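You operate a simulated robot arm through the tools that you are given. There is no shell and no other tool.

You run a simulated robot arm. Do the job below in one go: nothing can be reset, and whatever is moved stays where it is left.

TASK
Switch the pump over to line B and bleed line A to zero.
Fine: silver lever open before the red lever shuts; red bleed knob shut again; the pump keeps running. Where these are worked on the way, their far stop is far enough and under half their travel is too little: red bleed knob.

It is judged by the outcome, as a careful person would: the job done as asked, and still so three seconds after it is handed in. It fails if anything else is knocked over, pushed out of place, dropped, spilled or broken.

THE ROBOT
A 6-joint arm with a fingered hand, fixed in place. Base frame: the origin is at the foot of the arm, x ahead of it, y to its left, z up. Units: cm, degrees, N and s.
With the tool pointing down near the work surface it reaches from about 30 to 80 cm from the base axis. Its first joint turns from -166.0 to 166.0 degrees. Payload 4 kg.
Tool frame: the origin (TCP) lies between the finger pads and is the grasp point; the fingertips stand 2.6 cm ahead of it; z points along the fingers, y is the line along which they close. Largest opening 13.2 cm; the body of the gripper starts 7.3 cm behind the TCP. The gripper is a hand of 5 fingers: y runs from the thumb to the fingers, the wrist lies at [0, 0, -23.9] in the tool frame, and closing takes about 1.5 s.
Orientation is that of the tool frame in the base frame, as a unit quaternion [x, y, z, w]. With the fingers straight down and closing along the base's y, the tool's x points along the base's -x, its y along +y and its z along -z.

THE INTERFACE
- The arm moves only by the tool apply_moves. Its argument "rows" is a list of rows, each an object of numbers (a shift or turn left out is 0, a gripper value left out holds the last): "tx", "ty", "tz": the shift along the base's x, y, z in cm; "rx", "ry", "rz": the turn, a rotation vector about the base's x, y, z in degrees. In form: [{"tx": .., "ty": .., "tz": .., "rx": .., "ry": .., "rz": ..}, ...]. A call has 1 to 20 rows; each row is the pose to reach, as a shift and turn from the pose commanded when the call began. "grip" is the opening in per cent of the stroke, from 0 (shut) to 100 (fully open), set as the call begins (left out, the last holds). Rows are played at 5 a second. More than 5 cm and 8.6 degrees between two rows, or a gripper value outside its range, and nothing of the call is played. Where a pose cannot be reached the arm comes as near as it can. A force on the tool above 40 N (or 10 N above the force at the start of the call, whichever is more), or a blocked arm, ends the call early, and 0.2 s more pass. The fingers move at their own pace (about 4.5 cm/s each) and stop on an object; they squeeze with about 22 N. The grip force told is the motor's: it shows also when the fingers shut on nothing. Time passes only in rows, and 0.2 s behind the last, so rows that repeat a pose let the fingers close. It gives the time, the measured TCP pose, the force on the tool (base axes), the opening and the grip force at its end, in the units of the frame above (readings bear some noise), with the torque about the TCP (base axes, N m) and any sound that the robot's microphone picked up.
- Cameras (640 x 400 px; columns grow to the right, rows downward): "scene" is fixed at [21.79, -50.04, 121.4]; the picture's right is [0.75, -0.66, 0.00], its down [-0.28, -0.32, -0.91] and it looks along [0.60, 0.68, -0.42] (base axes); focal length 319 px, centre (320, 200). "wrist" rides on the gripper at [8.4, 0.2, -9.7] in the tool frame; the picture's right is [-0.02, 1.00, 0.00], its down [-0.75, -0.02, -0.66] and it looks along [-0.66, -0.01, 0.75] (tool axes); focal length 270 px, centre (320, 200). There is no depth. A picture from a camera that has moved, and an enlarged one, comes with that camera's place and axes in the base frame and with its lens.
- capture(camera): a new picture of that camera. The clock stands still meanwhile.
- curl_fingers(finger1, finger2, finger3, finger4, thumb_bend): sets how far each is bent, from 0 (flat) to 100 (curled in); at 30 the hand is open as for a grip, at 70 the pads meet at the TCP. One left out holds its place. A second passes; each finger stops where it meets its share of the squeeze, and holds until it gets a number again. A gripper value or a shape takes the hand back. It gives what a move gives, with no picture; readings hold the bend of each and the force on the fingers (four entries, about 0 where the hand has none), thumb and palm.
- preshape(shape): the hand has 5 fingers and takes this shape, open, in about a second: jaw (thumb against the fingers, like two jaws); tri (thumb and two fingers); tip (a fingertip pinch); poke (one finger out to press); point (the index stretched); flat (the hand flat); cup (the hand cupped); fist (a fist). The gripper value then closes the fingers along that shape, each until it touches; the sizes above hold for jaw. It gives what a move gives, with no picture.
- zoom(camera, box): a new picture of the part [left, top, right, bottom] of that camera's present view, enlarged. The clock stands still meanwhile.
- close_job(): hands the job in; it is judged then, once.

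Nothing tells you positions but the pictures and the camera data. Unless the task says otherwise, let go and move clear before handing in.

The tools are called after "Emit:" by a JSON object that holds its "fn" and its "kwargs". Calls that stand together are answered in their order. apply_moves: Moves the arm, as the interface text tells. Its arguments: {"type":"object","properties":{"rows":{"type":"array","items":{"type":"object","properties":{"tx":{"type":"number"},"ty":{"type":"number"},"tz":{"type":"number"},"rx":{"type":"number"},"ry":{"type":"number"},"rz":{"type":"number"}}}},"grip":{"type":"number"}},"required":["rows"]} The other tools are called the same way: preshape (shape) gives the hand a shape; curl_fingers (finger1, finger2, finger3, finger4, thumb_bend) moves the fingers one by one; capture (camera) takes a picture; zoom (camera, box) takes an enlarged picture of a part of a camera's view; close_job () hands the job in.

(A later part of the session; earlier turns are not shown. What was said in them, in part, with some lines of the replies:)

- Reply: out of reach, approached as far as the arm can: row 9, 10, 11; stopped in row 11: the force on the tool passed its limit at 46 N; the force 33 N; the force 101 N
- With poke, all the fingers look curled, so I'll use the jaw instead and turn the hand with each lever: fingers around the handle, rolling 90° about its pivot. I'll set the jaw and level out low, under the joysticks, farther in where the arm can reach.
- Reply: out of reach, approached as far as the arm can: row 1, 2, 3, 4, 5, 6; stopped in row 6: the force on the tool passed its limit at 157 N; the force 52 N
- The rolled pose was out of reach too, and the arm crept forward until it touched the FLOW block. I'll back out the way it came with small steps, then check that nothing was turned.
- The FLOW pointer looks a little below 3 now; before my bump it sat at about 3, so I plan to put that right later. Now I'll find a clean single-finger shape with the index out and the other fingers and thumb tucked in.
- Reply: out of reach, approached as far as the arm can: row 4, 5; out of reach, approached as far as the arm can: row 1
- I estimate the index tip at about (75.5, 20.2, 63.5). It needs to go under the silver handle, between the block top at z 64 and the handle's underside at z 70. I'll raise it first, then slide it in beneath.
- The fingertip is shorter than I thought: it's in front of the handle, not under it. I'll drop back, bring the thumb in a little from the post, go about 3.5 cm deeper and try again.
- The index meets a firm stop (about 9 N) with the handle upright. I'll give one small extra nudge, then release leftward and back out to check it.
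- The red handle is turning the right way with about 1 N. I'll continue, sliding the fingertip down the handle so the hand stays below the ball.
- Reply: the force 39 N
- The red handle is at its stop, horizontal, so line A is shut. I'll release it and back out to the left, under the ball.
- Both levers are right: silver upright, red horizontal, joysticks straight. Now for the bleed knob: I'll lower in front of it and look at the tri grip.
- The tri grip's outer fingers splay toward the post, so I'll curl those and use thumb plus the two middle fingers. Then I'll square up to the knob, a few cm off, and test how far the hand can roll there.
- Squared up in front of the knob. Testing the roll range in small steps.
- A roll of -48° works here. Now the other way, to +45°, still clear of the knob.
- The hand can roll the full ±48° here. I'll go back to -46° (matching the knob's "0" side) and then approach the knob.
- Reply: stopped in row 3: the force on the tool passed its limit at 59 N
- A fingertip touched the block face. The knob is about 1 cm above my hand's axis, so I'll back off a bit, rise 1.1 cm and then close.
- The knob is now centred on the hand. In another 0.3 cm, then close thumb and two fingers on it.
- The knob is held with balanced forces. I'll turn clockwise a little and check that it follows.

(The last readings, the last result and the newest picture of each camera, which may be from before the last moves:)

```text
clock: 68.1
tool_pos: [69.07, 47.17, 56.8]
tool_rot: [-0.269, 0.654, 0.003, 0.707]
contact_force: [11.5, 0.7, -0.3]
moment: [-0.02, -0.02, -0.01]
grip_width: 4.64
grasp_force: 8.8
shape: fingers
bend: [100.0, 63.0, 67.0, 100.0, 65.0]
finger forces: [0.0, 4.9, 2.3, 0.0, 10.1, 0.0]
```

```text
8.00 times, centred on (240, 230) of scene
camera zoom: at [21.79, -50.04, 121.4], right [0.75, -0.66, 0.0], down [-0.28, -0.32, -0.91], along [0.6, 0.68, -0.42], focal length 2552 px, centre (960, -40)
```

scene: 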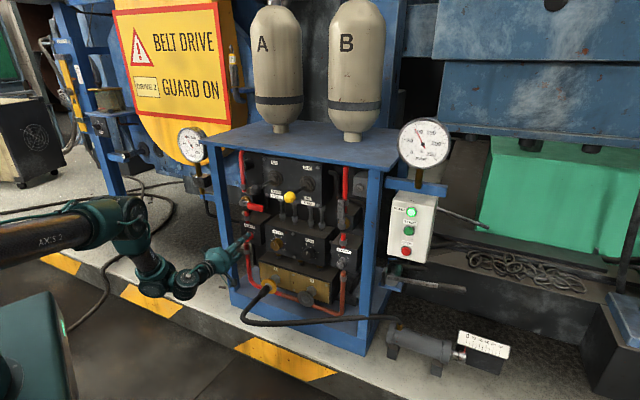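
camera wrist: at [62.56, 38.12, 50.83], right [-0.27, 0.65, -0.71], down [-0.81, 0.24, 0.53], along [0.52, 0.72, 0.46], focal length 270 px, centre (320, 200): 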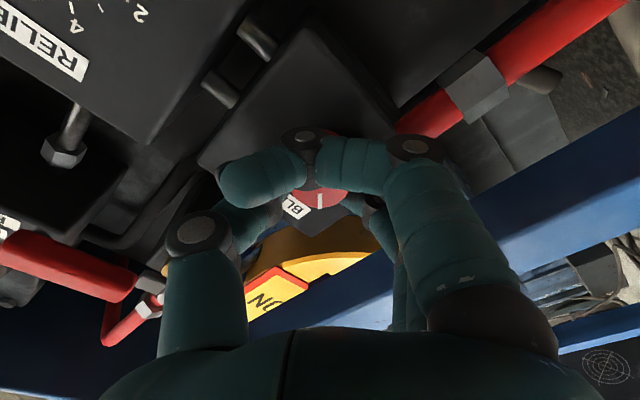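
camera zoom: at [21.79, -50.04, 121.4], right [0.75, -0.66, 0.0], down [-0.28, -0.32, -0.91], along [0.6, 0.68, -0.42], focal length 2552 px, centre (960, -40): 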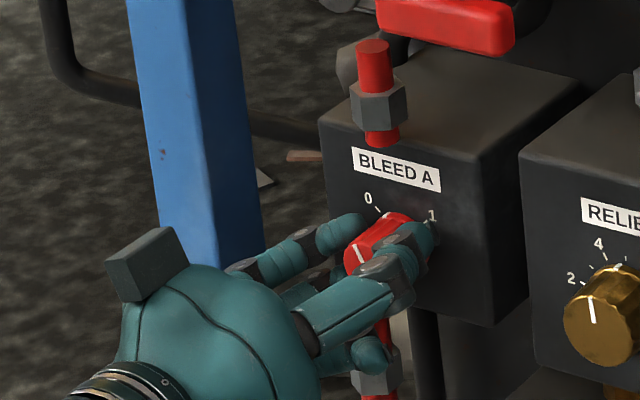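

It follows. Continuing clockwise toward 1.

Emit:
{"fn": "apply_moves", "kwargs": {"rows": [{"rx": 6, "ry": 2.5}, {"rx": 12, "ry": 5}, {"rx": 18, "ry": 7.5}, {"rx": 24, "ry": 10}, {"rx": 30, "ry": 12.5}, {"rx": 36, "ry": 15}, {"rx": 42, "ry": 17.5}, {"rx": 48, "ry": 20}]}}

Emit:
{"fn": "zoom", "kwargs": {"camera": "scene", "box": [200, 205, 280, 255]}}

Emit:
{"fn": "zoom", "kwargs": {"camera": "scene", "box": [160, 120, 240, 170]}}

Emit:
{"fn": "zoom", "kwargs": {"camera": "wrist", "box": [200, 120, 400, 245]}}

```text
clock: 69.9
tool_pos: [69.1, 47.13, 56.94]
tool_rot: [0.045, 0.706, 0.313, 0.634]
contact_force: [11.2, -11.5, 9.4]
moment: [0.0, -0.24, -0.28]
grip_width: 4.7
grasp_force: 11.1
shape: fingers
bend: [100.0, 65.0, 67.0, 100.0, 65.0]
finger forces: [0.0, 2.8, 5.5, 0.0, 14.5, 0.0]
```

```text
8.00 times, centred on (240, 230) of scene
camera zoom: at [21.79, -50.04, 121.4], right [0.75, -0.66, 0.0], down [-0.28, -0.32, -0.91], along [0.6, 0.68, -0.42], focal length 2552 px, centre (960, -40)
```

zoom: 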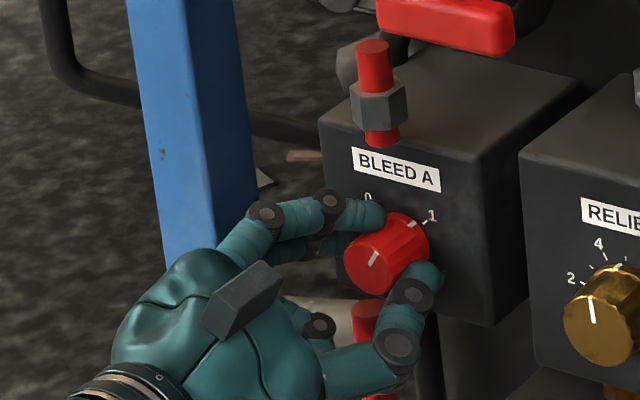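

```text
8.00 times, centred on (200, 145) of scene
camera zoom: at [21.79, -50.04, 121.4], right [0.75, -0.66, 0.0], down [-0.28, -0.32, -0.91], along [0.6, 0.68, -0.42], focal length 2552 px, centre (1280, 640)
```

zoom: 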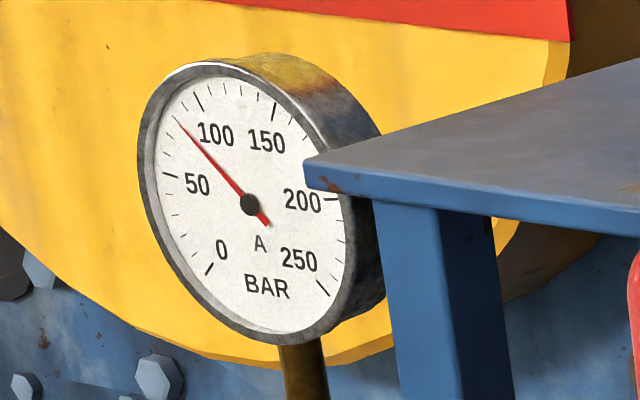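

```text
3.20 times, centred on (300, 182) of wrist
camera zoom: at [58.54, 47.53, 49.65], right [-0.33, 0.79, 0.52], down [-0.46, -0.61, 0.65], along [0.83, -0.02, 0.56], focal length 865 px, centre (384, 256)
```

zoom: 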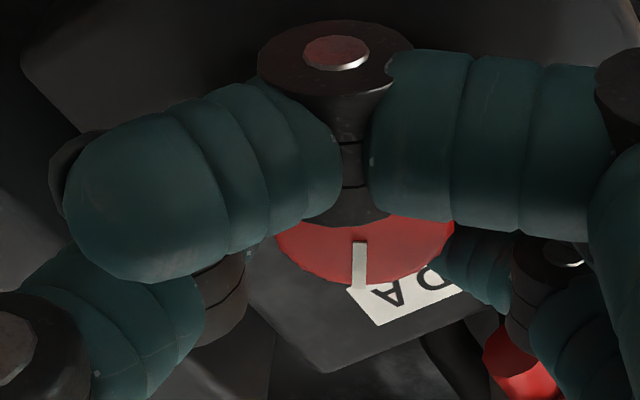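

Gauge A is already dropping. A last bit toward the stop, then I'll hold while line A bleeds.

Emit:
{"fn": "apply_moves", "kwargs": {"rows": [{"rx": 4.6, "ry": 1.9}, {"rx": 9.2, "ry": 3.8}, {"rx": 12.9, "ry": 5.4}]}}

Emit:
{"fn": "zoom", "kwargs": {"camera": "scene", "box": [230, 220, 270, 245]}}

Emit:
{"fn": "zoom", "kwargs": {"camera": "scene", "box": [160, 120, 240, 170]}}

```text
clock: 70.7
tool_pos: [69.28, 47.3, 56.78]
tool_rot: [0.13, 0.695, 0.389, 0.59]
contact_force: [7.3, -18.7, 8.0]
moment: [-0.18, -0.26, -0.41]
grip_width: 4.67
grasp_force: 13.4
shape: fingers
bend: [100.0, 66.0, 67.0, 100.0, 65.0]
finger forces: [0.0, 3.2, 6.3, 0.0, 17.0, 0.1]
```

```text
16.00 times, centred on (250, 232) of scene
camera zoom: at [21.79, -50.04, 121.4], right [0.75, -0.66, 0.0], down [-0.28, -0.32, -0.91], along [0.6, 0.68, -0.42], focal length 5103 px, centre (1440, -320)
```

zoom: 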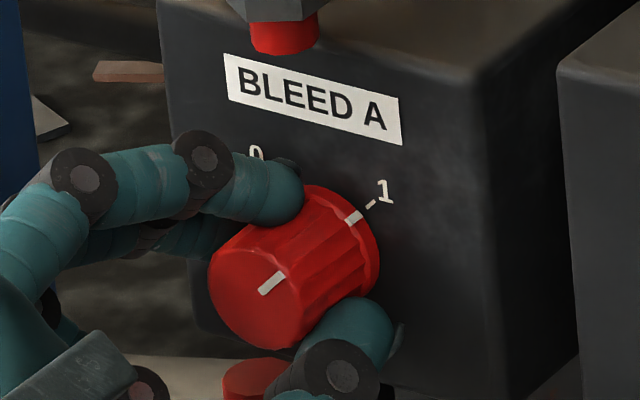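

```text
8.00 times, centred on (200, 145) of scene
camera zoom: at [21.79, -50.04, 121.4], right [0.75, -0.66, 0.0], down [-0.28, -0.32, -0.91], along [0.6, 0.68, -0.42], focal length 2552 px, centre (1280, 640)
```

zoom: 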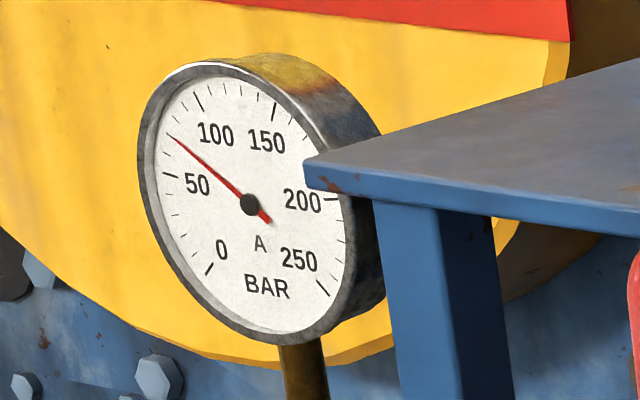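

The knob is at 1 and A is bleeding. Holding still.

Emit:
{"fn": "apply_moves", "kwargs": {"rows": [{"tz": 0}, {"tz": 0}, {"tz": 0}, {"tz": 0}, {"tz": 0}, {"tz": 0}, {"tz": 0}, {"tz": 0}, {"tz": 0}, {"tz": 0}, {"tz": 0}, {"tz": 0}, {"tz": 0}, {"tz": 0}, {"tz": 0}, {"tz": 0}, {"tz": 0}, {"tz": 0}, {"tz": 0}, {"tz": 0}]}}

Emit:
{"fn": "apply_moves", "kwargs": {"rows": [{"tz": 0}, {"tz": 0}, {"tz": 0}, {"tz": 0}, {"tz": 0}, {"tz": 0}, {"tz": 0}, {"tz": 0}, {"tz": 0}, {"tz": 0}, {"tz": 0}, {"tz": 0}, {"tz": 0}, {"tz": 0}, {"tz": 0}, {"tz": 0}, {"tz": 0}, {"tz": 0}, {"tz": 0}, {"tz": 0}]}}

Emit:
{"fn": "zoom", "kwargs": {"camera": "scene", "box": [160, 120, 240, 170]}}

Emit:
{"fn": "zoom", "kwargs": {"camera": "scene", "box": [380, 110, 460, 160]}}

```text
clock: 74.9
tool_pos: [69.23, 47.39, 56.86]
tool_rot: [0.131, 0.695, 0.387, 0.591]
contact_force: [4.8, -19.3, 4.4]
moment: [-0.23, -0.17, -0.43]
grip_width: 4.69
grasp_force: 13.0
shape: fingers
bend: [100.0, 66.0, 68.0, 100.0, 65.0]
finger forces: [0.0, 3.2, 4.7, 0.1, 17.9, 0.0]
```

```text
clock: 79.1
tool_pos: [69.21, 47.28, 56.85]
tool_rot: [0.13, 0.695, 0.389, 0.591]
contact_force: [3.6, -19.0, 4.0]
moment: [-0.2, -0.16, -0.44]
grip_width: 4.7
grasp_force: 13.3
shape: fingers
bend: [100.0, 66.0, 68.0, 100.0, 65.0]
finger forces: [0.0, 3.3, 4.7, 0.1, 17.9, 0.1]
```

```text
8.00 times, centred on (200, 145) of scene
camera zoom: at [21.79, -50.04, 121.4], right [0.75, -0.66, 0.0], down [-0.28, -0.32, -0.91], along [0.6, 0.68, -0.42], focal length 2552 px, centre (1280, 640)
```

zoom: 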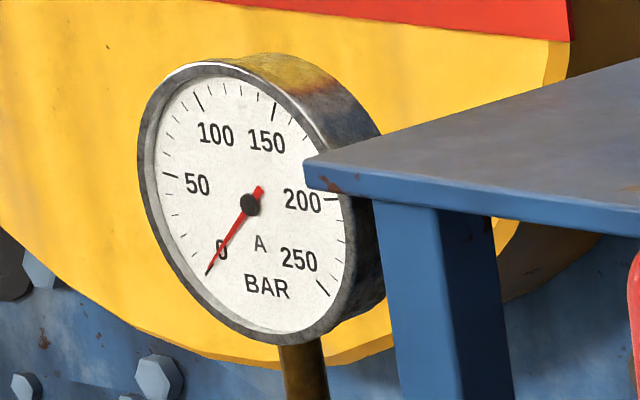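

```text
8.00 times, centred on (420, 135) of scene
camera zoom: at [21.79, -50.04, 121.4], right [0.75, -0.66, 0.0], down [-0.28, -0.32, -0.91], along [0.6, 0.68, -0.42], focal length 2552 px, centre (-480, 720)
```

zoom: 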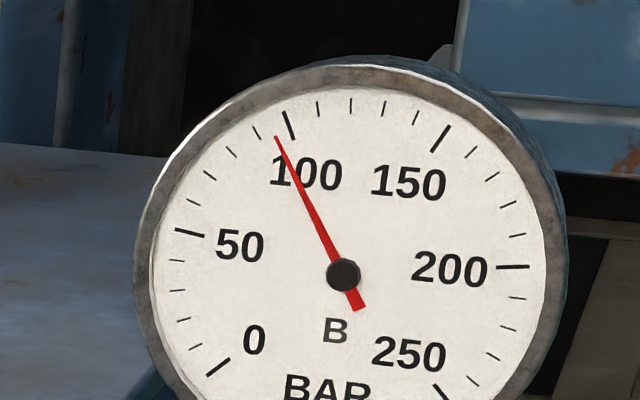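

Gauge A reads 0. I'll hold 4 s more to drain fully, then turn the knob back to 0.

Emit:
{"fn": "apply_moves", "kwargs": {"rows": [{"tz": 0}, {"tz": 0}, {"tz": 0}, {"tz": 0}, {"tz": 0}, {"tz": 0}, {"tz": 0}, {"tz": 0}, {"tz": 0}, {"tz": 0}, {"tz": 0}, {"tz": 0}, {"tz": 0}, {"tz": 0}, {"tz": 0}, {"tz": 0}, {"tz": 0}, {"tz": 0}, {"tz": 0}, {"tz": 0}]}}

Emit:
{"fn": "apply_moves", "kwargs": {"rows": [{"rx": -6, "ry": -2.5}, {"rx": -12, "ry": -5}, {"rx": -18, "ry": -7.5}, {"rx": -24, "ry": -10}, {"rx": -30, "ry": -12.5}, {"rx": -36, "ry": -15}, {"rx": -42, "ry": -17.5}, {"rx": -48, "ry": -20}, {"rx": -54, "ry": -22.5}, {"rx": -60, "ry": -25}, {"rx": -66, "ry": -27.5}, {"rx": -72, "ry": -30}]}}

Emit:
{"fn": "zoom", "kwargs": {"camera": "scene", "box": [230, 220, 270, 245]}}

Emit:
{"fn": "zoom", "kwargs": {"camera": "wrist", "box": [200, 120, 400, 245]}}

```text
clock: 83.3
tool_pos: [69.21, 47.3, 56.86]
tool_rot: [0.131, 0.695, 0.387, 0.591]
contact_force: [3.4, -17.4, 4.3]
moment: [-0.21, -0.12, -0.39]
grip_width: 4.68
grasp_force: 12.8
shape: fingers
bend: [100.0, 66.0, 68.0, 100.0, 65.0]
finger forces: [0.0, 3.2, 4.7, 0.0, 17.8, 0.0]
```

```text
clock: 85.9
tool_pos: [69.19, 47.47, 56.68]
tool_rot: [-0.338, 0.623, -0.072, 0.702]
contact_force: [-1.8, -7.4, -10.8]
moment: [-0.08, 0.3, -0.09]
grip_width: 4.61
grasp_force: 11.2
shape: fingers
bend: [100.0, 65.0, 67.0, 100.0, 66.0]
finger forces: [0.0, 9.6, 3.5, 0.0, 9.5, 0.0]
```

```text
16.00 times, centred on (250, 232) of scene
camera zoom: at [21.79, -50.04, 121.4], right [0.75, -0.66, 0.0], down [-0.28, -0.32, -0.91], along [0.6, 0.68, -0.42], focal length 5103 px, centre (1440, -320)
```

zoom: 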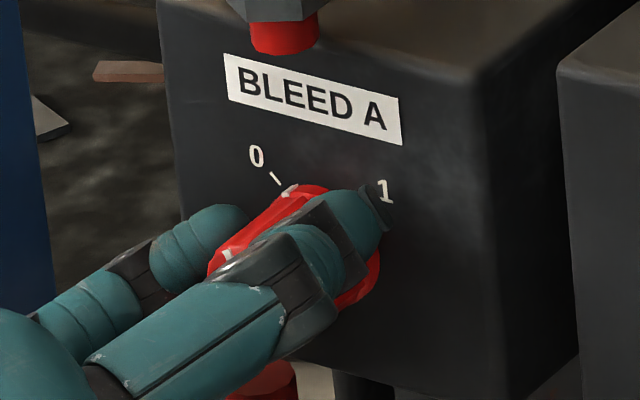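

```text
3.20 times, centred on (300, 182) of wrist
camera zoom: at [61.98, 39.36, 49.69], right [-0.32, 0.77, -0.55], down [-0.76, 0.13, 0.63], along [0.56, 0.62, 0.55], focal length 865 px, centre (384, 256)
```

zoom: 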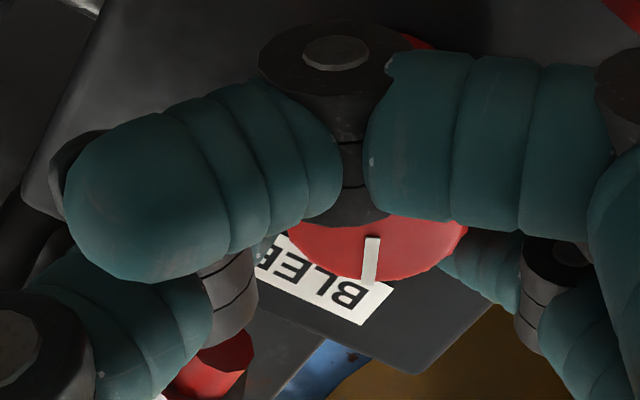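

Nearly shut. Turning the last part firmly to the stop.

Emit:
{"fn": "apply_moves", "kwargs": {"rows": [{"rx": -5, "ry": -2.1}, {"rx": -10, "ry": -4.2}, {"rx": -15, "ry": -6.3}, {"rx": -19.5, "ry": -8.1}]}}

Emit:
{"fn": "zoom", "kwargs": {"camera": "scene", "box": [230, 220, 270, 245]}}

Emit:
{"fn": "zoom", "kwargs": {"camera": "wrist", "box": [200, 120, 400, 245]}}

```text
clock: 86.9
tool_pos: [69.12, 47.46, 56.96]
tool_rot: [-0.444, 0.55, -0.199, 0.679]
contact_force: [-3.5, 0.0, -2.9]
moment: [0.01, 0.19, 0.07]
grip_width: 4.59
grasp_force: 9.9
shape: fingers
bend: [100.0, 64.0, 67.0, 100.0, 66.0]
finger forces: [0.0, 9.1, 4.1, 0.0, 7.1, 0.0]
```

```text
16.00 times, centred on (250, 232) of scene
camera zoom: at [21.79, -50.04, 121.4], right [0.75, -0.66, 0.0], down [-0.28, -0.32, -0.91], along [0.6, 0.68, -0.42], focal length 5103 px, centre (1440, -320)
```

zoom: 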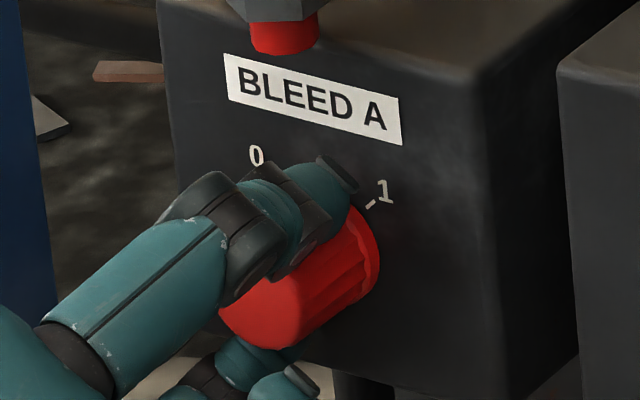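

```text
3.20 times, centred on (300, 182) of wrist
camera zoom: at [62.8, 37.36, 51.94], right [-0.23, 0.54, -0.81], down [-0.84, 0.31, 0.44], along [0.49, 0.78, 0.39], focal length 865 px, centre (384, 256)
```

zoom: 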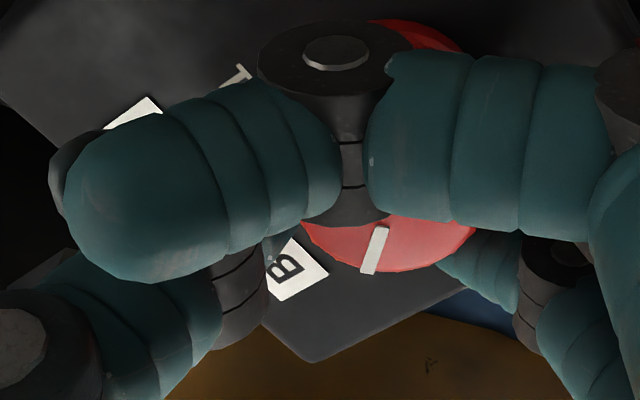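

The hand has slipped slightly past the stop, so the knob is fully at 0. I'll open the fingers and back out.

Emit:
{"fn": "curl_fingers", "kwargs": {"finger2": 35, "finger3": 35, "thumb_bend": 30}}

Emit:
{"fn": "apply_moves", "kwargs": {"rows": [{"tx": -1.2, "ty": -0.5}, {"tx": -2.8, "ty": -1.2}, {"tx": -4.6, "ty": -1.9}, {"tx": -6.0, "ty": -2.5}]}}

Emit:
{"fn": "zoom", "kwargs": {"camera": "scene", "box": [230, 220, 270, 245]}}

Emit:
{"fn": "zoom", "kwargs": {"camera": "scene", "box": [160, 120, 240, 170]}}

Emit:
{"fn": "capture", "kwargs": {"camera": "scene"}}

```text
clock: 87.9
tool_pos: [69.19, 47.34, 56.76]
tool_rot: [-0.445, 0.55, -0.199, 0.678]
contact_force: [-0.3, -0.4, -0.2]
moment: [0.0, -0.01, 0.01]
grip_width: 6.45
grasp_force: 0.1
shape: fingers
bend: [100.0, 35.0, 35.0, 100.0, 30.0]
finger forces: [0.1, 0.0, 0.1, 0.0, 0.1, 0.0]
```

```text
clock: 88.9
tool_pos: [63.1, 44.98, 56.89]
tool_rot: [-0.445, 0.55, -0.198, 0.678]
contact_force: [-0.1, -0.8, 0.7]
moment: [-0.01, -0.04, -0.01]
grip_width: 6.43
grasp_force: 0.0
shape: fingers
bend: [100.0, 35.0, 35.0, 100.0, 30.0]
finger forces: [0.0, 0.1, 0.0, 0.1, 0.0, 0.0]
```

```text
16.00 times, centred on (250, 232) of scene
camera zoom: at [21.79, -50.04, 121.4], right [0.75, -0.66, 0.0], down [-0.28, -0.32, -0.91], along [0.6, 0.68, -0.42], focal length 5103 px, centre (1440, -320)
```

zoom: 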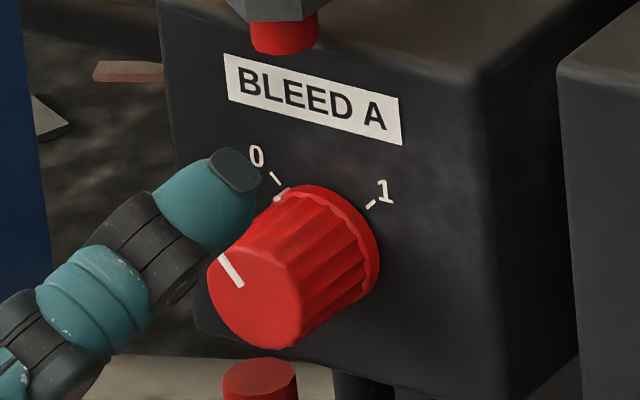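

```text
8.00 times, centred on (200, 145) of scene
camera zoom: at [21.79, -50.04, 121.4], right [0.75, -0.66, 0.0], down [-0.28, -0.32, -0.91], along [0.6, 0.68, -0.42], focal length 2552 px, centre (1280, 640)
```

zoom: 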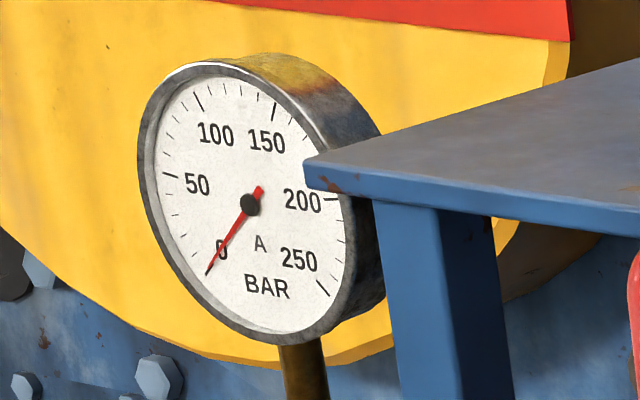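

```text
taken
```

scene: 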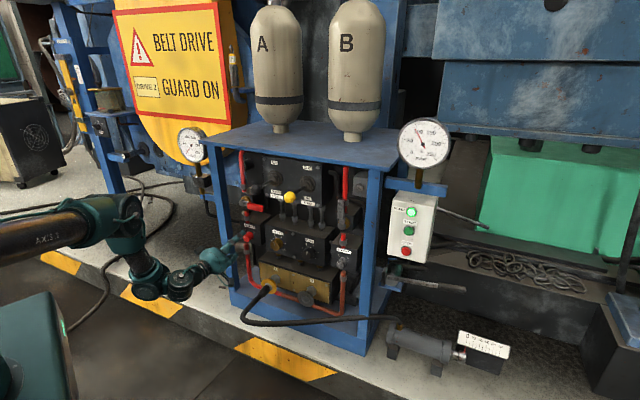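

The knob is back at 0 and A stays at 0 with the pump running. Before finishing I want to check the FLOW knob I bumped earlier, so I'll back out to the frontal viewing pose.

Emit:
{"fn": "apply_moves", "kwargs": {"rows": [{"rx": 7.3, "ry": 3.05}, {"rx": 14.6, "ry": 6.1}, {"rx": 21.9, "ry": 9.15}, {"rx": 29.2, "ry": 12.2}, {"rx": 36.5, "ry": 15.2}, {"rx": 43.8, "ry": 18.3}, {"rx": 51, "ry": 21.3}]}}

Emit:
{"fn": "apply_moves", "kwargs": {"rows": [{"tx": -1.8, "ty": -1.1, "tz": 1.5, "rx": -2.6, "ry": 6.3}, {"tx": -3.7, "ty": -2.3, "tz": 3, "rx": -5.3, "ry": 12.6}, {"tx": -5.5, "ty": -3.5, "tz": 4.5, "rx": -7.9, "ry": 18.9}, {"tx": -7.4, "ty": -4.6, "tz": 6, "rx": -10.5, "ry": 25.2}, {"tx": -9.2, "ty": -5.8, "tz": 7.5, "rx": -13.2, "ry": 31.5}, {"tx": -11.1, "ty": -7, "tz": 9, "rx": -15.8, "ry": 37.8}]}}

Emit:
{"fn": "apply_moves", "kwargs": {"rows": [{"tx": 0.5, "ty": -3.5, "tz": 1.2}, {"tx": 1.0, "ty": -7, "tz": 2.4}, {"tx": 1.5, "ty": -10.5, "tz": 3.6}, {"tx": 2.0, "ty": -14, "tz": 4.8}, {"tx": 2.3, "ty": -17.6, "tz": 6}]}}

Emit:
{"fn": "capture", "kwargs": {"camera": "wrist"}}

Emit:
{"fn": "zoom", "kwargs": {"camera": "scene", "box": [265, 230, 325, 268]}}

```text
clock: 90.5
tool_pos: [63.24, 44.96, 56.84]
tool_rot: [-0.139, 0.694, 0.14, 0.692]
contact_force: [0.1, 0.0, 0.1]
moment: [0.0, 0.01, -0.03]
grip_width: 6.45
grasp_force: 0.2
shape: fingers
bend: [100.0, 35.0, 35.0, 100.0, 30.0]
finger forces: [0.0, 0.0, 0.0, 0.0, 0.0, 0.0]
```

```text
clock: 91.9
tool_pos: [52.05, 37.59, 66.09]
tool_rot: [-0.179, 0.893, 0.081, 0.406]
contact_force: [-0.1, -0.3, -0.7]
moment: [0.01, -0.02, 0.01]
grip_width: 6.48
grasp_force: 0.2
shape: fingers
bend: [100.0, 35.0, 35.0, 100.0, 30.0]
finger forces: [0.0, 0.0, 0.0, 0.0, 0.1, 0.0]
```

```text
clock: 93.1
tool_pos: [54.31, 20.27, 71.6]
tool_rot: [-0.18, 0.892, 0.083, 0.406]
contact_force: [0.2, -0.6, -0.4]
moment: [0.02, 0.01, 0.04]
grip_width: 6.46
grasp_force: 0.1
shape: fingers
bend: [100.0, 35.0, 35.0, 100.0, 30.0]
finger forces: [0.1, 0.0, 0.0, 0.2, 0.0, 0.0]
```

```text
taken
camera wrist: at [42.38, 15.36, 71.63], right [-0.37, 0.93, 0.02], down [0.01, -0.01, 1.0], along [0.93, 0.37, 0.0], focal length 270 px, centre (320, 200)
```

wrist: 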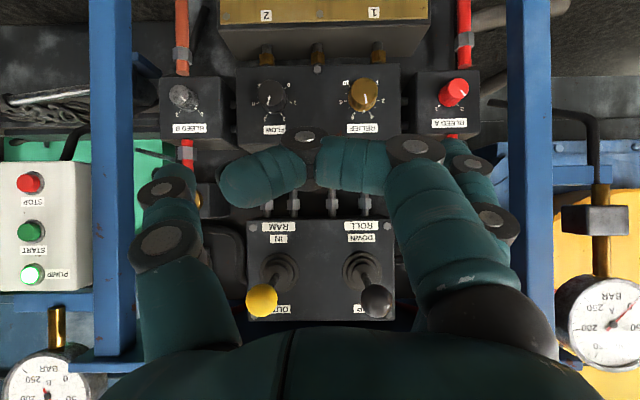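

```text
10.53 times, centred on (295, 249) of scene
camera zoom: at [21.79, -50.04, 121.4], right [0.75, -0.66, 0.0], down [-0.28, -0.32, -0.91], along [0.6, 0.68, -0.42], focal length 3357 px, centre (583, -316)
```

zoom: 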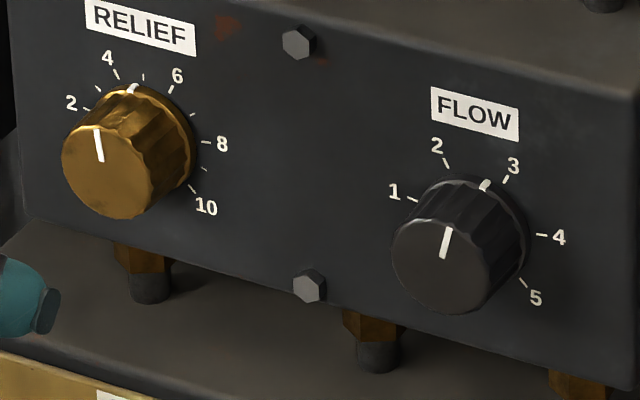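

Emit:
{"fn": "zoom", "kwargs": {"camera": "wrist", "box": [230, 60, 310, 110]}}

Emit:
{"fn": "zoom", "kwargs": {"camera": "wrist", "box": [320, 60, 400, 110]}}

Emit:
{"fn": "zoom", "kwargs": {"camera": "wrist", "box": [420, 60, 500, 110]}}

```text
8.00 times, centred on (270, 85) of wrist
camera zoom: at [42.38, 15.36, 71.63], right [-0.37, 0.93, 0.02], down [0.01, -0.01, 1.0], along [0.93, 0.37, 0.0], focal length 2162 px, centre (720, 1120)
```

zoom: 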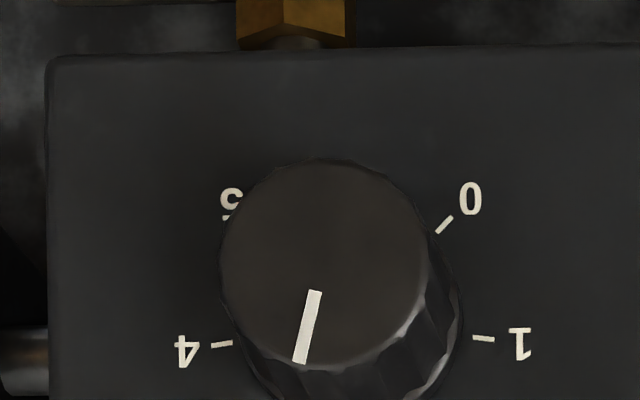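

```text
8.00 times, centred on (360, 85) of wrist
camera zoom: at [42.38, 15.36, 71.63], right [-0.37, 0.93, 0.02], down [0.01, -0.01, 1.0], along [0.93, 0.37, 0.0], focal length 2162 px, centre (0, 1120)
```

zoom: 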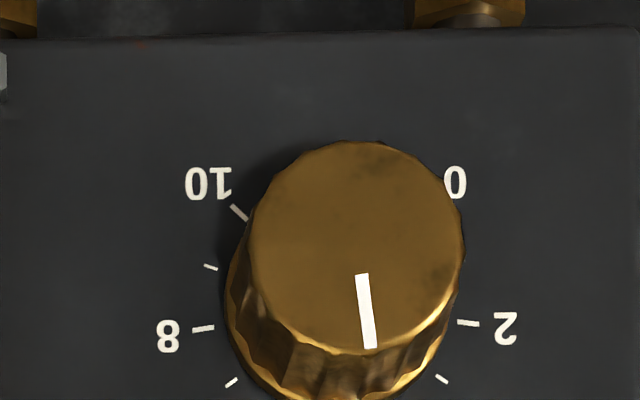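

```text
8.00 times, centred on (460, 85) of wrist
camera zoom: at [42.38, 15.36, 71.63], right [-0.37, 0.93, 0.02], down [0.01, -0.01, 1.0], along [0.93, 0.37, 0.0], focal length 2162 px, centre (-800, 1120)
```

zoom: 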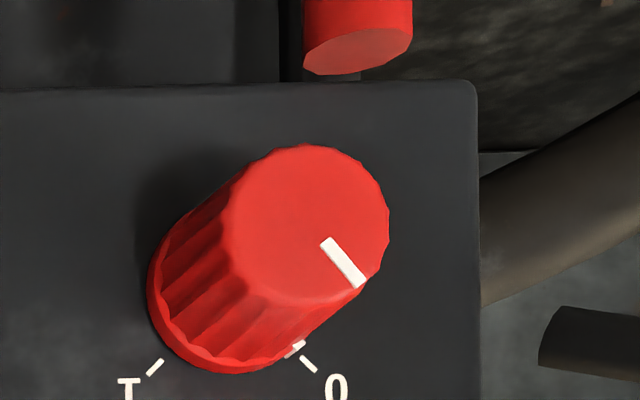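

The FLOW pointer now sits at about 15° (2.8). My first pictures put it at about 27°, on the 3 mark, so I did nudge it. I'll put it back with the same grip, levelling out toward it carefully.

Emit:
{"fn": "apply_moves", "kwargs": {"rows": [{"tx": 2.9, "ty": 0.1, "tz": -2.1, "rx": 2.25, "ry": -5.41}, {"tx": 5.8, "ty": 0.2, "tz": -4.2, "rx": 4.5, "ry": -10.8}, {"tx": 8.7, "ty": 0.3, "tz": -6.2, "rx": 6.8, "ry": -16.2}, {"tx": 11.7, "ty": 0.4, "tz": -8.3, "rx": 9.0, "ry": -21.6}, {"tx": 14.6, "ty": 0.5, "tz": -10.4, "rx": 11.3, "ry": -27}]}}

Emit:
{"fn": "apply_moves", "kwargs": {"rows": [{"tx": 2.9, "ty": 0.1, "tz": -2.0, "rx": 2.25, "ry": -5.41}]}}

Emit:
{"fn": "capture", "kwargs": {"camera": "wrist"}}

Emit:
{"fn": "zoom", "kwargs": {"camera": "scene", "box": [230, 200, 350, 275]}}

```text
clock: 94.3
tool_pos: [69.0, 20.69, 61.25]
tool_rot: [-0.152, 0.761, 0.124, 0.618]
contact_force: [-0.6, 0.6, 0.5]
moment: [0.01, 0.0, 0.01]
grip_width: 6.44
grasp_force: 0.1
shape: fingers
bend: [100.0, 35.0, 35.0, 100.0, 30.0]
finger forces: [0.1, 0.0, 0.0, 0.0, 0.0, 0.0]
```

```text
clock: 94.7
tool_pos: [72.15, 20.74, 59.45]
tool_rot: [-0.146, 0.728, 0.132, 0.657]
contact_force: [0.5, -0.8, -1.1]
moment: [0.0, -0.04, -0.01]
grip_width: 6.47
grasp_force: 0.2
shape: fingers
bend: [100.0, 35.0, 35.0, 100.0, 30.0]
finger forces: [0.0, 0.0, 0.0, 0.0, 0.0, 0.0]
```

```text
taken
camera wrist: at [62.27, 16.95, 52.05], right [-0.38, 0.92, 0.02], down [-0.53, -0.24, 0.82], along [0.76, 0.3, 0.58], focal length 270 px, centre (320, 200)
```

wrist: 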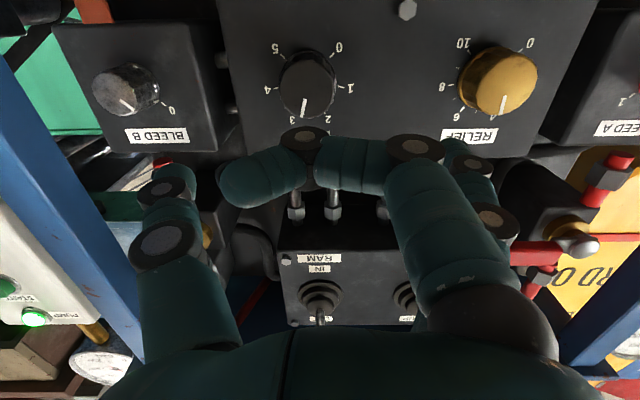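

```text
5.33 times, centred on (290, 238) of scene
camera zoom: at [21.79, -50.04, 121.4], right [0.75, -0.66, 0.0], down [-0.28, -0.32, -0.91], along [0.6, 0.68, -0.42], focal length 1701 px, centre (480, 0)
```

zoom: 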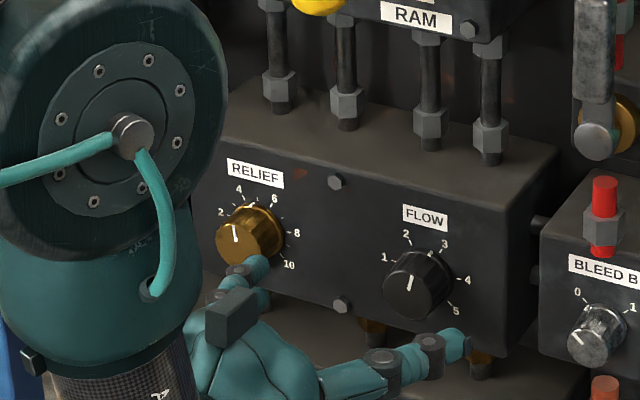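

Emit:
{"fn": "apply_moves", "kwargs": {"rows": [{"tx": 1.8, "ty": 0.3, "tz": -1.2, "rx": 1.1, "ry": -2.7}, {"tx": 3.5, "ty": 0.6, "tz": -2.3, "rx": 2.2, "ry": -5.4}]}}

Emit:
{"fn": "capture", "kwargs": {"camera": "wrist"}}

Emit:
{"fn": "zoom", "kwargs": {"camera": "wrist", "box": [240, 40, 400, 140]}}

```text
clock: 95.3
tool_pos: [75.08, 21.48, 57.3]
tool_rot: [-0.14, 0.694, 0.139, 0.693]
contact_force: [1.0, 0.0, -0.6]
moment: [0.0, 0.02, -0.02]
grip_width: 6.47
grasp_force: 0.0
shape: fingers
bend: [100.0, 35.0, 35.0, 100.0, 30.0]
finger forces: [0.0, 0.1, 0.0, 0.1, 0.0, 0.0]
```

```text
taken
camera wrist: at [66.17, 17.9, 48.82], right [-0.39, 0.92, 0.02], down [-0.6, -0.27, 0.75], along [0.7, 0.28, 0.66], focal length 270 px, centre (320, 200)
```

wrist: 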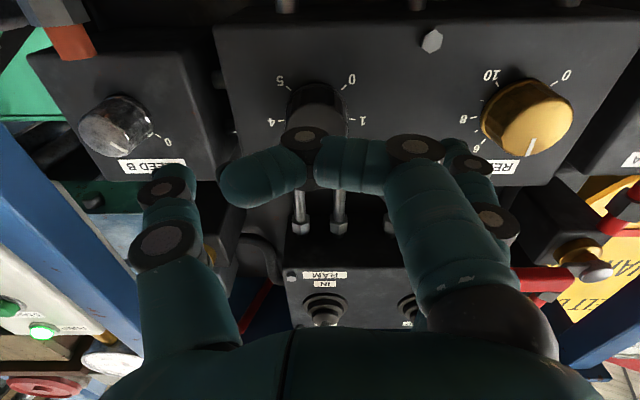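

```text
4.00 times, centred on (320, 90) of wrist
camera zoom: at [66.17, 17.9, 48.82], right [-0.39, 0.92, 0.02], down [-0.6, -0.27, 0.75], along [0.7, 0.28, 0.66], focal length 1081 px, centre (320, 640)
```

zoom: 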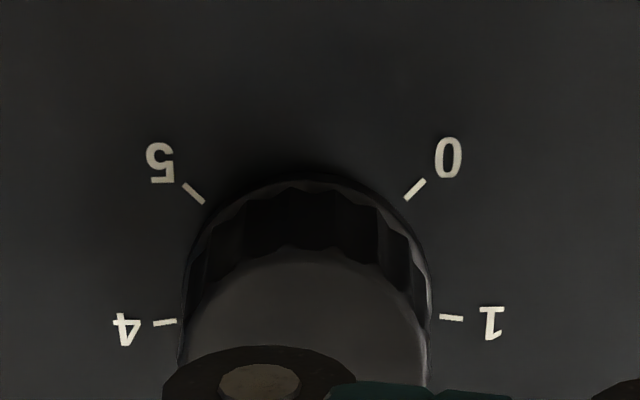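

I'm centred on FLOW. I'll advance to grip depth in small steps.

Emit:
{"fn": "apply_moves", "kwargs": {"rows": [{"tx": 1.3, "ty": 0.5, "tz": -0.3}, {"tx": 2.5, "ty": 1.0, "tz": -0.5}, {"tx": 3.4, "ty": 1.35, "tz": -0.5}, {"tx": 4.0, "ty": 1.65, "tz": -0.5}]}}

Emit:
{"fn": "capture", "kwargs": {"camera": "wrist"}}

Emit:
{"fn": "zoom", "kwargs": {"camera": "scene", "box": [265, 230, 325, 268]}}

```text
clock: 96.3
tool_pos: [79.28, 23.04, 56.72]
tool_rot: [-0.14, 0.694, 0.138, 0.692]
contact_force: [-0.7, 0.2, -0.2]
moment: [-0.02, -0.02, -0.02]
grip_width: 6.48
grasp_force: 0.0
shape: fingers
bend: [100.0, 35.0, 35.0, 100.0, 30.0]
finger forces: [0.0, 0.0, 0.1, 0.0, 0.1, 0.1]
```

```text
taken
camera wrist: at [70.25, 19.4, 48.19], right [-0.39, 0.92, 0.02], down [-0.6, -0.27, 0.75], along [0.7, 0.28, 0.66], focal length 270 px, centre (320, 200)
```

wrist: 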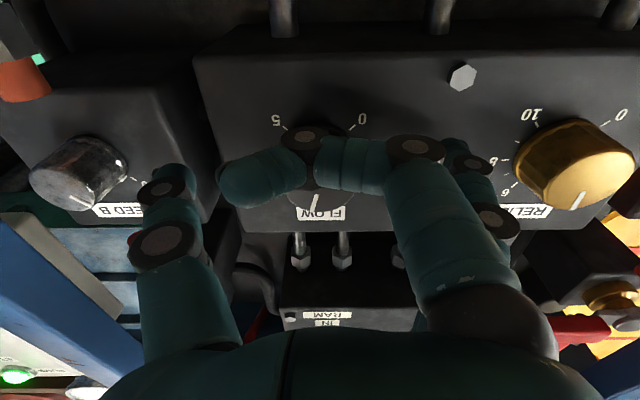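

```text
10.53 times, centred on (295, 249) of scene
camera zoom: at [21.79, -50.04, 121.4], right [0.75, -0.66, 0.0], down [-0.28, -0.32, -0.91], along [0.6, 0.68, -0.42], focal length 3357 px, centre (583, -316)
```

zoom: 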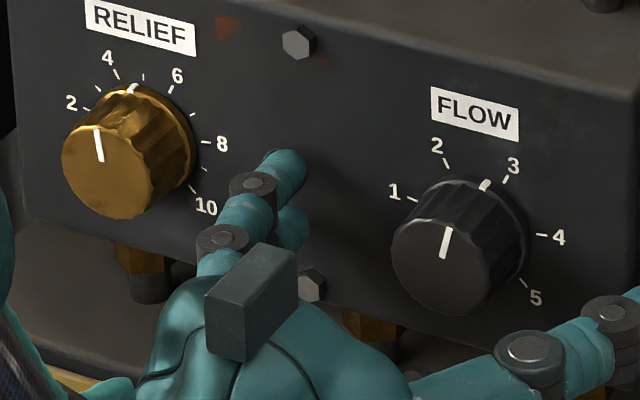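

Emit:
{"fn": "curl_fingers", "kwargs": {"finger2": 70, "finger3": 70, "thumb_bend": 70}}

Emit:
{"fn": "zoom", "kwargs": {"camera": "scene", "box": [265, 230, 325, 268]}}

Emit:
{"fn": "zoom", "kwargs": {"camera": "wrist", "box": [240, 100, 400, 200]}}

```text
clock: 97.3
tool_pos: [79.28, 22.97, 56.64]
tool_rot: [-0.14, 0.694, 0.14, 0.692]
contact_force: [7.1, 4.9, -1.2]
moment: [-0.01, 0.02, 0.17]
grip_width: 4.74
grasp_force: 13.0
shape: fingers
bend: [100.0, 61.0, 62.0, 100.0, 63.0]
finger forces: [0.0, 7.8, 7.0, 0.0, 12.4, 0.0]
```

```text
10.53 times, centred on (295, 249) of scene
camera zoom: at [21.79, -50.04, 121.4], right [0.75, -0.66, 0.0], down [-0.28, -0.32, -0.91], along [0.6, 0.68, -0.42], focal length 3357 px, centre (583, -316)
```

zoom: 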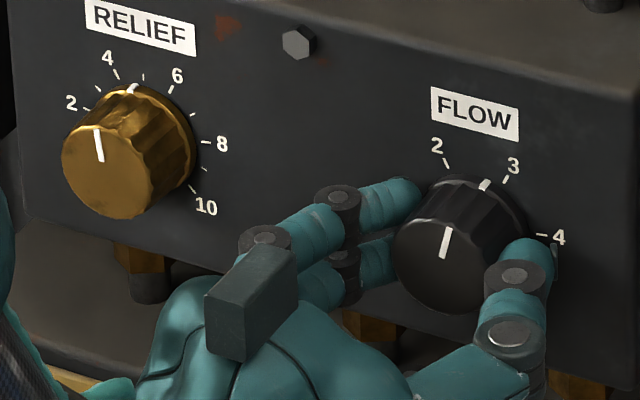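

```text
4.00 times, centred on (320, 150) of wrist
camera zoom: at [70.25, 19.4, 48.19], right [-0.39, 0.92, 0.02], down [-0.6, -0.27, 0.75], along [0.7, 0.28, 0.66], focal length 1081 px, centre (320, 400)
```

zoom: 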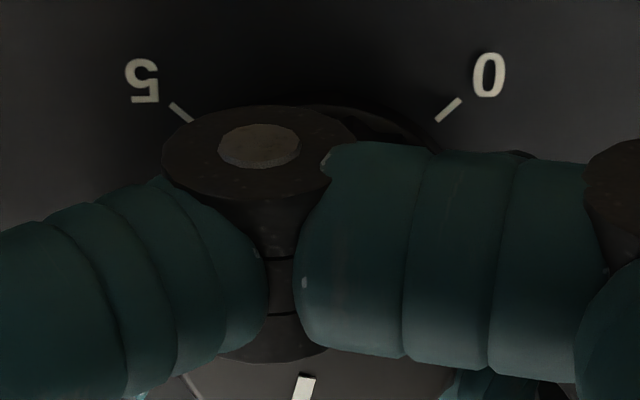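

A good grip, with the scale in view. I'll turn clockwise gently toward the 3 mark.

Emit:
{"fn": "apply_moves", "kwargs": {"rows": [{"rx": 3, "ry": 1.25}, {"rx": 6, "ry": 2.5}, {"rx": 9, "ry": 3.75}]}}

Emit:
{"fn": "zoom", "kwargs": {"camera": "scene", "box": [265, 230, 325, 268]}}

```text
clock: 98.1
tool_pos: [79.32, 23.06, 56.58]
tool_rot: [-0.08, 0.703, 0.198, 0.678]
contact_force: [0.4, -0.4, 1.8]
moment: [0.01, -0.03, 0.08]
grip_width: 4.74
grasp_force: 13.7
shape: fingers
bend: [100.0, 61.0, 62.0, 100.0, 63.0]
finger forces: [0.0, 7.2, 7.0, 0.0, 14.0, 0.1]
```

```text
10.53 times, centred on (295, 249) of scene
camera zoom: at [21.79, -50.04, 121.4], right [0.75, -0.66, 0.0], down [-0.28, -0.32, -0.91], along [0.6, 0.68, -0.42], focal length 3357 px, centre (583, -316)
```

zoom: 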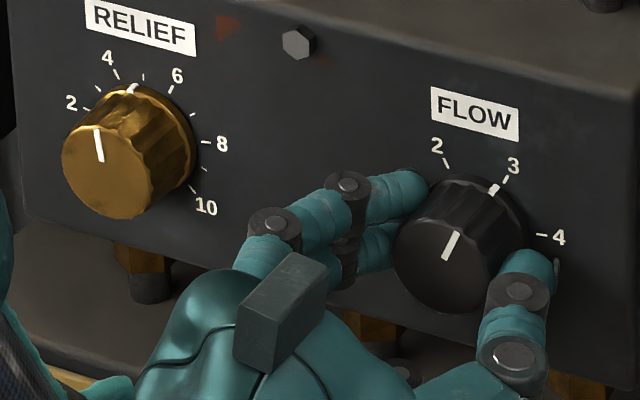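

Emit:
{"fn": "apply_moves", "kwargs": {"rows": [{"rx": 3.2, "ry": 1.35}]}}

Emit:
{"fn": "zoom", "kwargs": {"camera": "scene", "box": [265, 230, 325, 268]}}

Emit:
{"fn": "zoom", "kwargs": {"camera": "scene", "box": [220, 220, 380, 320]}}

```text
clock: 98.5
tool_pos: [79.41, 23.05, 56.6]
tool_rot: [-0.058, 0.706, 0.217, 0.672]
contact_force: [-2.1, -3.1, 4.1]
moment: [0.02, -0.08, 0.06]
grip_width: 4.76
grasp_force: 14.1
shape: fingers
bend: [100.0, 61.0, 62.0, 100.0, 64.0]
finger forces: [0.1, 7.0, 7.5, 0.1, 15.0, 0.1]
```

```text
10.53 times, centred on (295, 249) of scene
camera zoom: at [21.79, -50.04, 121.4], right [0.75, -0.66, 0.0], down [-0.28, -0.32, -0.91], along [0.6, 0.68, -0.42], focal length 3357 px, centre (583, -316)
```

zoom: 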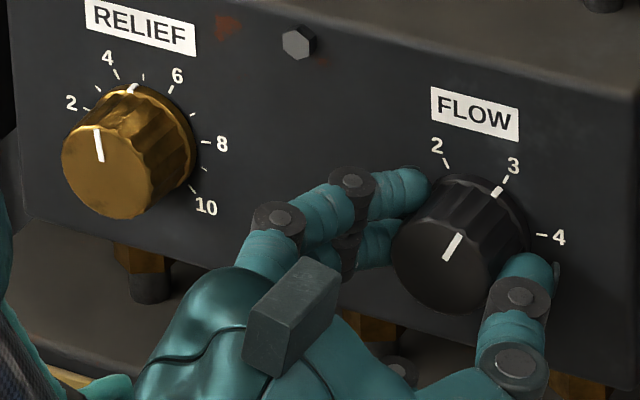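

```text
4.00 times, centred on (300, 270) of scene
camera zoom: at [21.79, -50.04, 121.4], right [0.75, -0.66, 0.0], down [-0.28, -0.32, -0.91], along [0.6, 0.68, -0.42], focal length 1276 px, centre (400, -80)
```

zoom: 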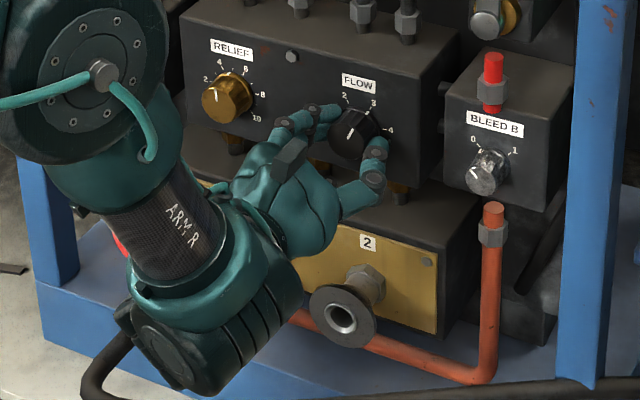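

FLOW is back on the 3 mark, matching the first picture. I'll release and withdraw the way I came.

Emit:
{"fn": "curl_fingers", "kwargs": {"finger2": 35, "finger3": 35, "thumb_bend": 30}}

Emit:
{"fn": "apply_moves", "kwargs": {"rows": [{"tx": -1.2, "ty": -0.5, "tz": 0.1}, {"tx": -2.6, "ty": -1.0, "tz": 0.3, "rx": -4, "ry": -1.65}, {"tx": -4.1, "ty": -1.6, "tz": 0.5, "rx": -10, "ry": -4.2}]}}

Emit:
{"fn": "apply_moves", "kwargs": {"rows": [{"tx": -2.9, "ty": -0.6, "tz": 2.1, "rx": -2.25, "ry": 5.41}, {"tx": -5.8, "ty": -0.7, "tz": 4.2, "rx": -4.5, "ry": 10.8}, {"tx": -8.7, "ty": -0.8, "tz": 6.2, "rx": -6.8, "ry": 16.2}, {"tx": -11.7, "ty": -0.9, "tz": 8.3, "rx": -9.0, "ry": 21.6}, {"tx": -14.6, "ty": -1.0, "tz": 10.4, "rx": -11.3, "ry": 27}, {"tx": -17.5, "ty": -1.1, "tz": 12.4, "rx": -13.5, "ry": 32.5}, {"tx": -20.4, "ty": -1.2, "tz": 14.5, "rx": -15.8, "ry": 37.9}]}}

Emit:
{"fn": "capture", "kwargs": {"camera": "scene"}}

Emit:
{"fn": "capture", "kwargs": {"camera": "wrist"}}

Emit:
{"fn": "zoom", "kwargs": {"camera": "scene", "box": [220, 140, 380, 240]}}

Emit:
{"fn": "zoom", "kwargs": {"camera": "scene", "box": [220, 220, 380, 320]}}

```text
clock: 99.5
tool_pos: [79.38, 23.13, 56.55]
tool_rot: [-0.059, 0.706, 0.217, 0.672]
contact_force: [0.2, 0.1, 0.2]
moment: [0.02, -0.04, -0.03]
grip_width: 6.45
grasp_force: 0.0
shape: fingers
bend: [100.0, 35.0, 35.0, 100.0, 30.0]
finger forces: [0.1, 0.1, 0.0, 0.1, 0.0, 0.0]
```

```text
clock: 100.3
tool_pos: [75.28, 21.48, 56.93]
tool_rot: [-0.125, 0.697, 0.153, 0.69]
contact_force: [0.2, 0.4, 0.1]
moment: [0.0, 0.0, 0.01]
grip_width: 6.47
grasp_force: 0.0
shape: fingers
bend: [100.0, 35.0, 35.0, 100.0, 30.0]
finger forces: [0.1, 0.0, 0.0, 0.0, 0.1, 0.0]
```

```text
clock: 101.9
tool_pos: [54.8, 20.46, 71.42]
tool_rot: [-0.161, 0.897, 0.089, 0.403]
contact_force: [-0.8, 0.2, -0.2]
moment: [0.04, -0.05, -0.02]
grip_width: 6.47
grasp_force: 0.0
shape: fingers
bend: [100.0, 35.0, 35.0, 100.0, 30.0]
finger forces: [0.0, 0.0, 0.0, 0.1, 0.0, 0.0]
```

```text
taken
```

scene: 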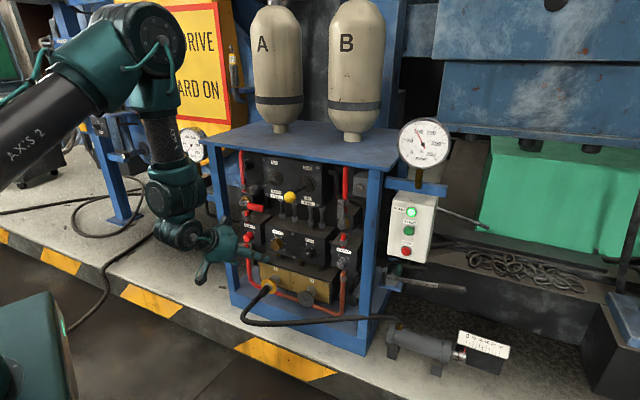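

```text
taken
camera wrist: at [42.68, 15.99, 71.39], right [-0.35, 0.94, 0.05], down [0.02, -0.04, 1.0], along [0.94, 0.35, 0.0], focal length 270 px, centre (320, 200)
```

wrist: 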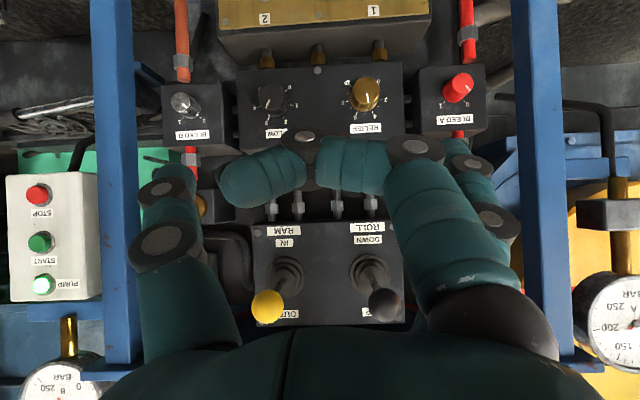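

```text
4.00 times, centred on (300, 190) of scene
camera zoom: at [21.79, -50.04, 121.4], right [0.75, -0.66, 0.0], down [-0.28, -0.32, -0.91], along [0.6, 0.68, -0.42], focal length 1276 px, centre (400, 240)
```

zoom: 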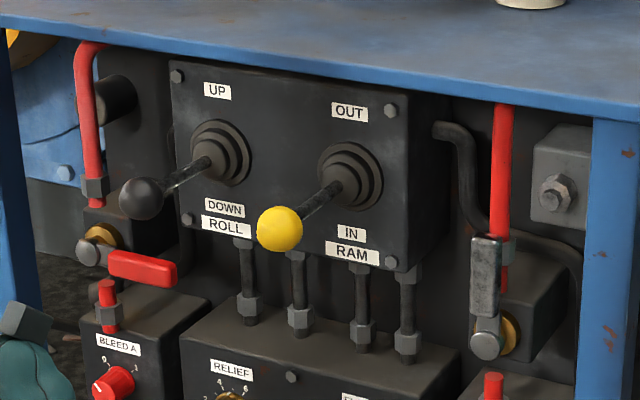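

```text
4.00 times, centred on (300, 270) of scene
camera zoom: at [21.79, -50.04, 121.4], right [0.75, -0.66, 0.0], down [-0.28, -0.32, -0.91], along [0.6, 0.68, -0.42], focal length 1276 px, centre (400, -80)
```

zoom: 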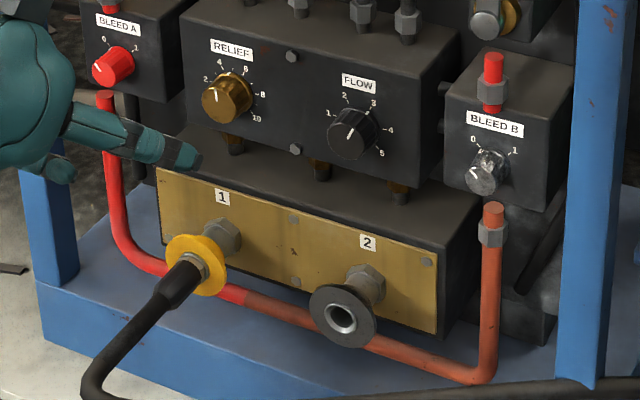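

Everything looks in order. A last check of gauge A and the pump lamp.

Emit:
{"fn": "zoom", "kwargs": {"camera": "wrist", "box": [560, 260, 640, 310]}}

Emit:
{"fn": "zoom", "kwargs": {"camera": "scene", "box": [160, 110, 260, 172]}}

Emit:
{"fn": "zoom", "kwargs": {"camera": "scene", "box": [370, 110, 470, 272]}}

```text
8.00 times, centred on (600, 285) of wrist
camera zoom: at [42.68, 15.99, 71.39], right [-0.35, 0.94, 0.05], down [0.02, -0.04, 1.0], along [0.94, 0.35, 0.0], focal length 2162 px, centre (-1920, -480)
```

zoom: 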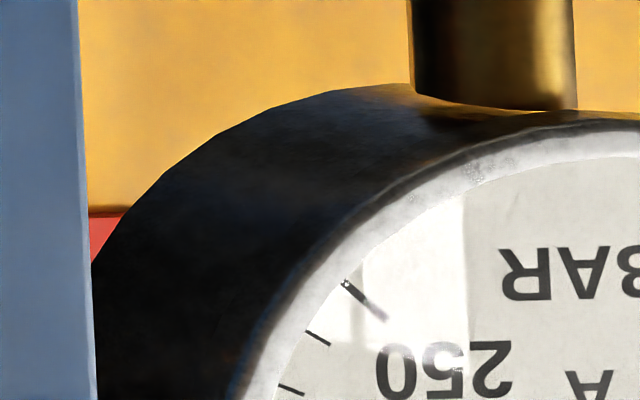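

```text
6.40 times, centred on (210, 141) of scene
camera zoom: at [21.79, -50.04, 121.4], right [0.75, -0.66, 0.0], down [-0.28, -0.32, -0.91], along [0.6, 0.68, -0.42], focal length 2041 px, centre (1024, 578)
```

zoom: 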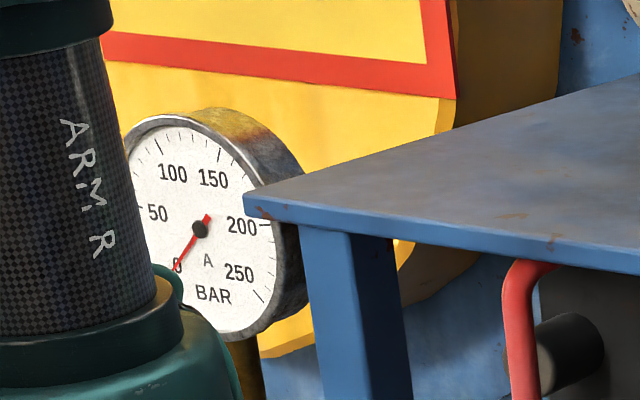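

```text
2.47 times, centred on (420, 191) of scene
camera zoom: at [21.79, -50.04, 121.4], right [0.75, -0.66, 0.0], down [-0.28, -0.32, -0.91], along [0.6, 0.68, -0.42], focal length 788 px, centre (73, 222)
```

zoom: 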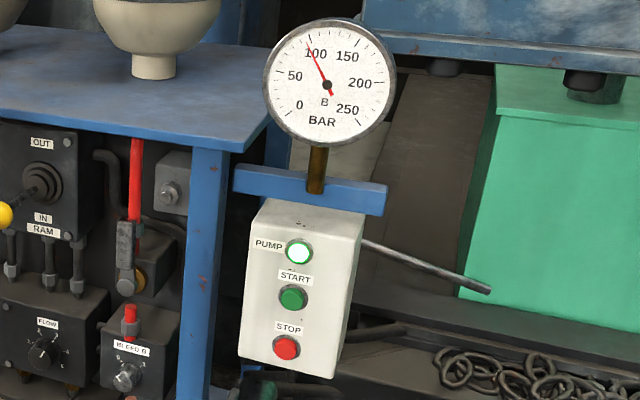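

Line A reads 0, line B about 95 bar, and the pump lamp is lit. Silver is open, red is shut, the red bleed knob is back at 0 and the hand is clear, so I'm handing the job in.

Emit:
{"fn": "close_job", "kwargs": {}}

```text
The job is handed in.
```

The pump is now running on line B, and line A is bled to zero. At hand-in, gauge A read 0, gauge B read about 95 bar, and the pump lamp was lit.

- **Levers:** I opened the silver lever fully before shutting the red one. Both went to their stops.
- **Bleed:** I turned the red bleed knob all the way to 1 and held it there until gauge A reached 0 and a few seconds longer. Then I turned it back to 0.

The arm bumped two other things along the way:

- **ROLL joystick:** Early on, the fingers pressed against it hard (close to 100 N on the hand). It sprang back straight once released. I could not check whether it moved anything while it was pressed.
- **FLOW knob:** The hand hit the FLOW block (about 157 N) and turned the knob from about 3 to about 2.8. I set it back to the 3 mark, judging the original position from the first pictures, so it may be slightly off.

The thumb also touched the right-hand post lightly. In the final pictures everything else looked as it did at the start.
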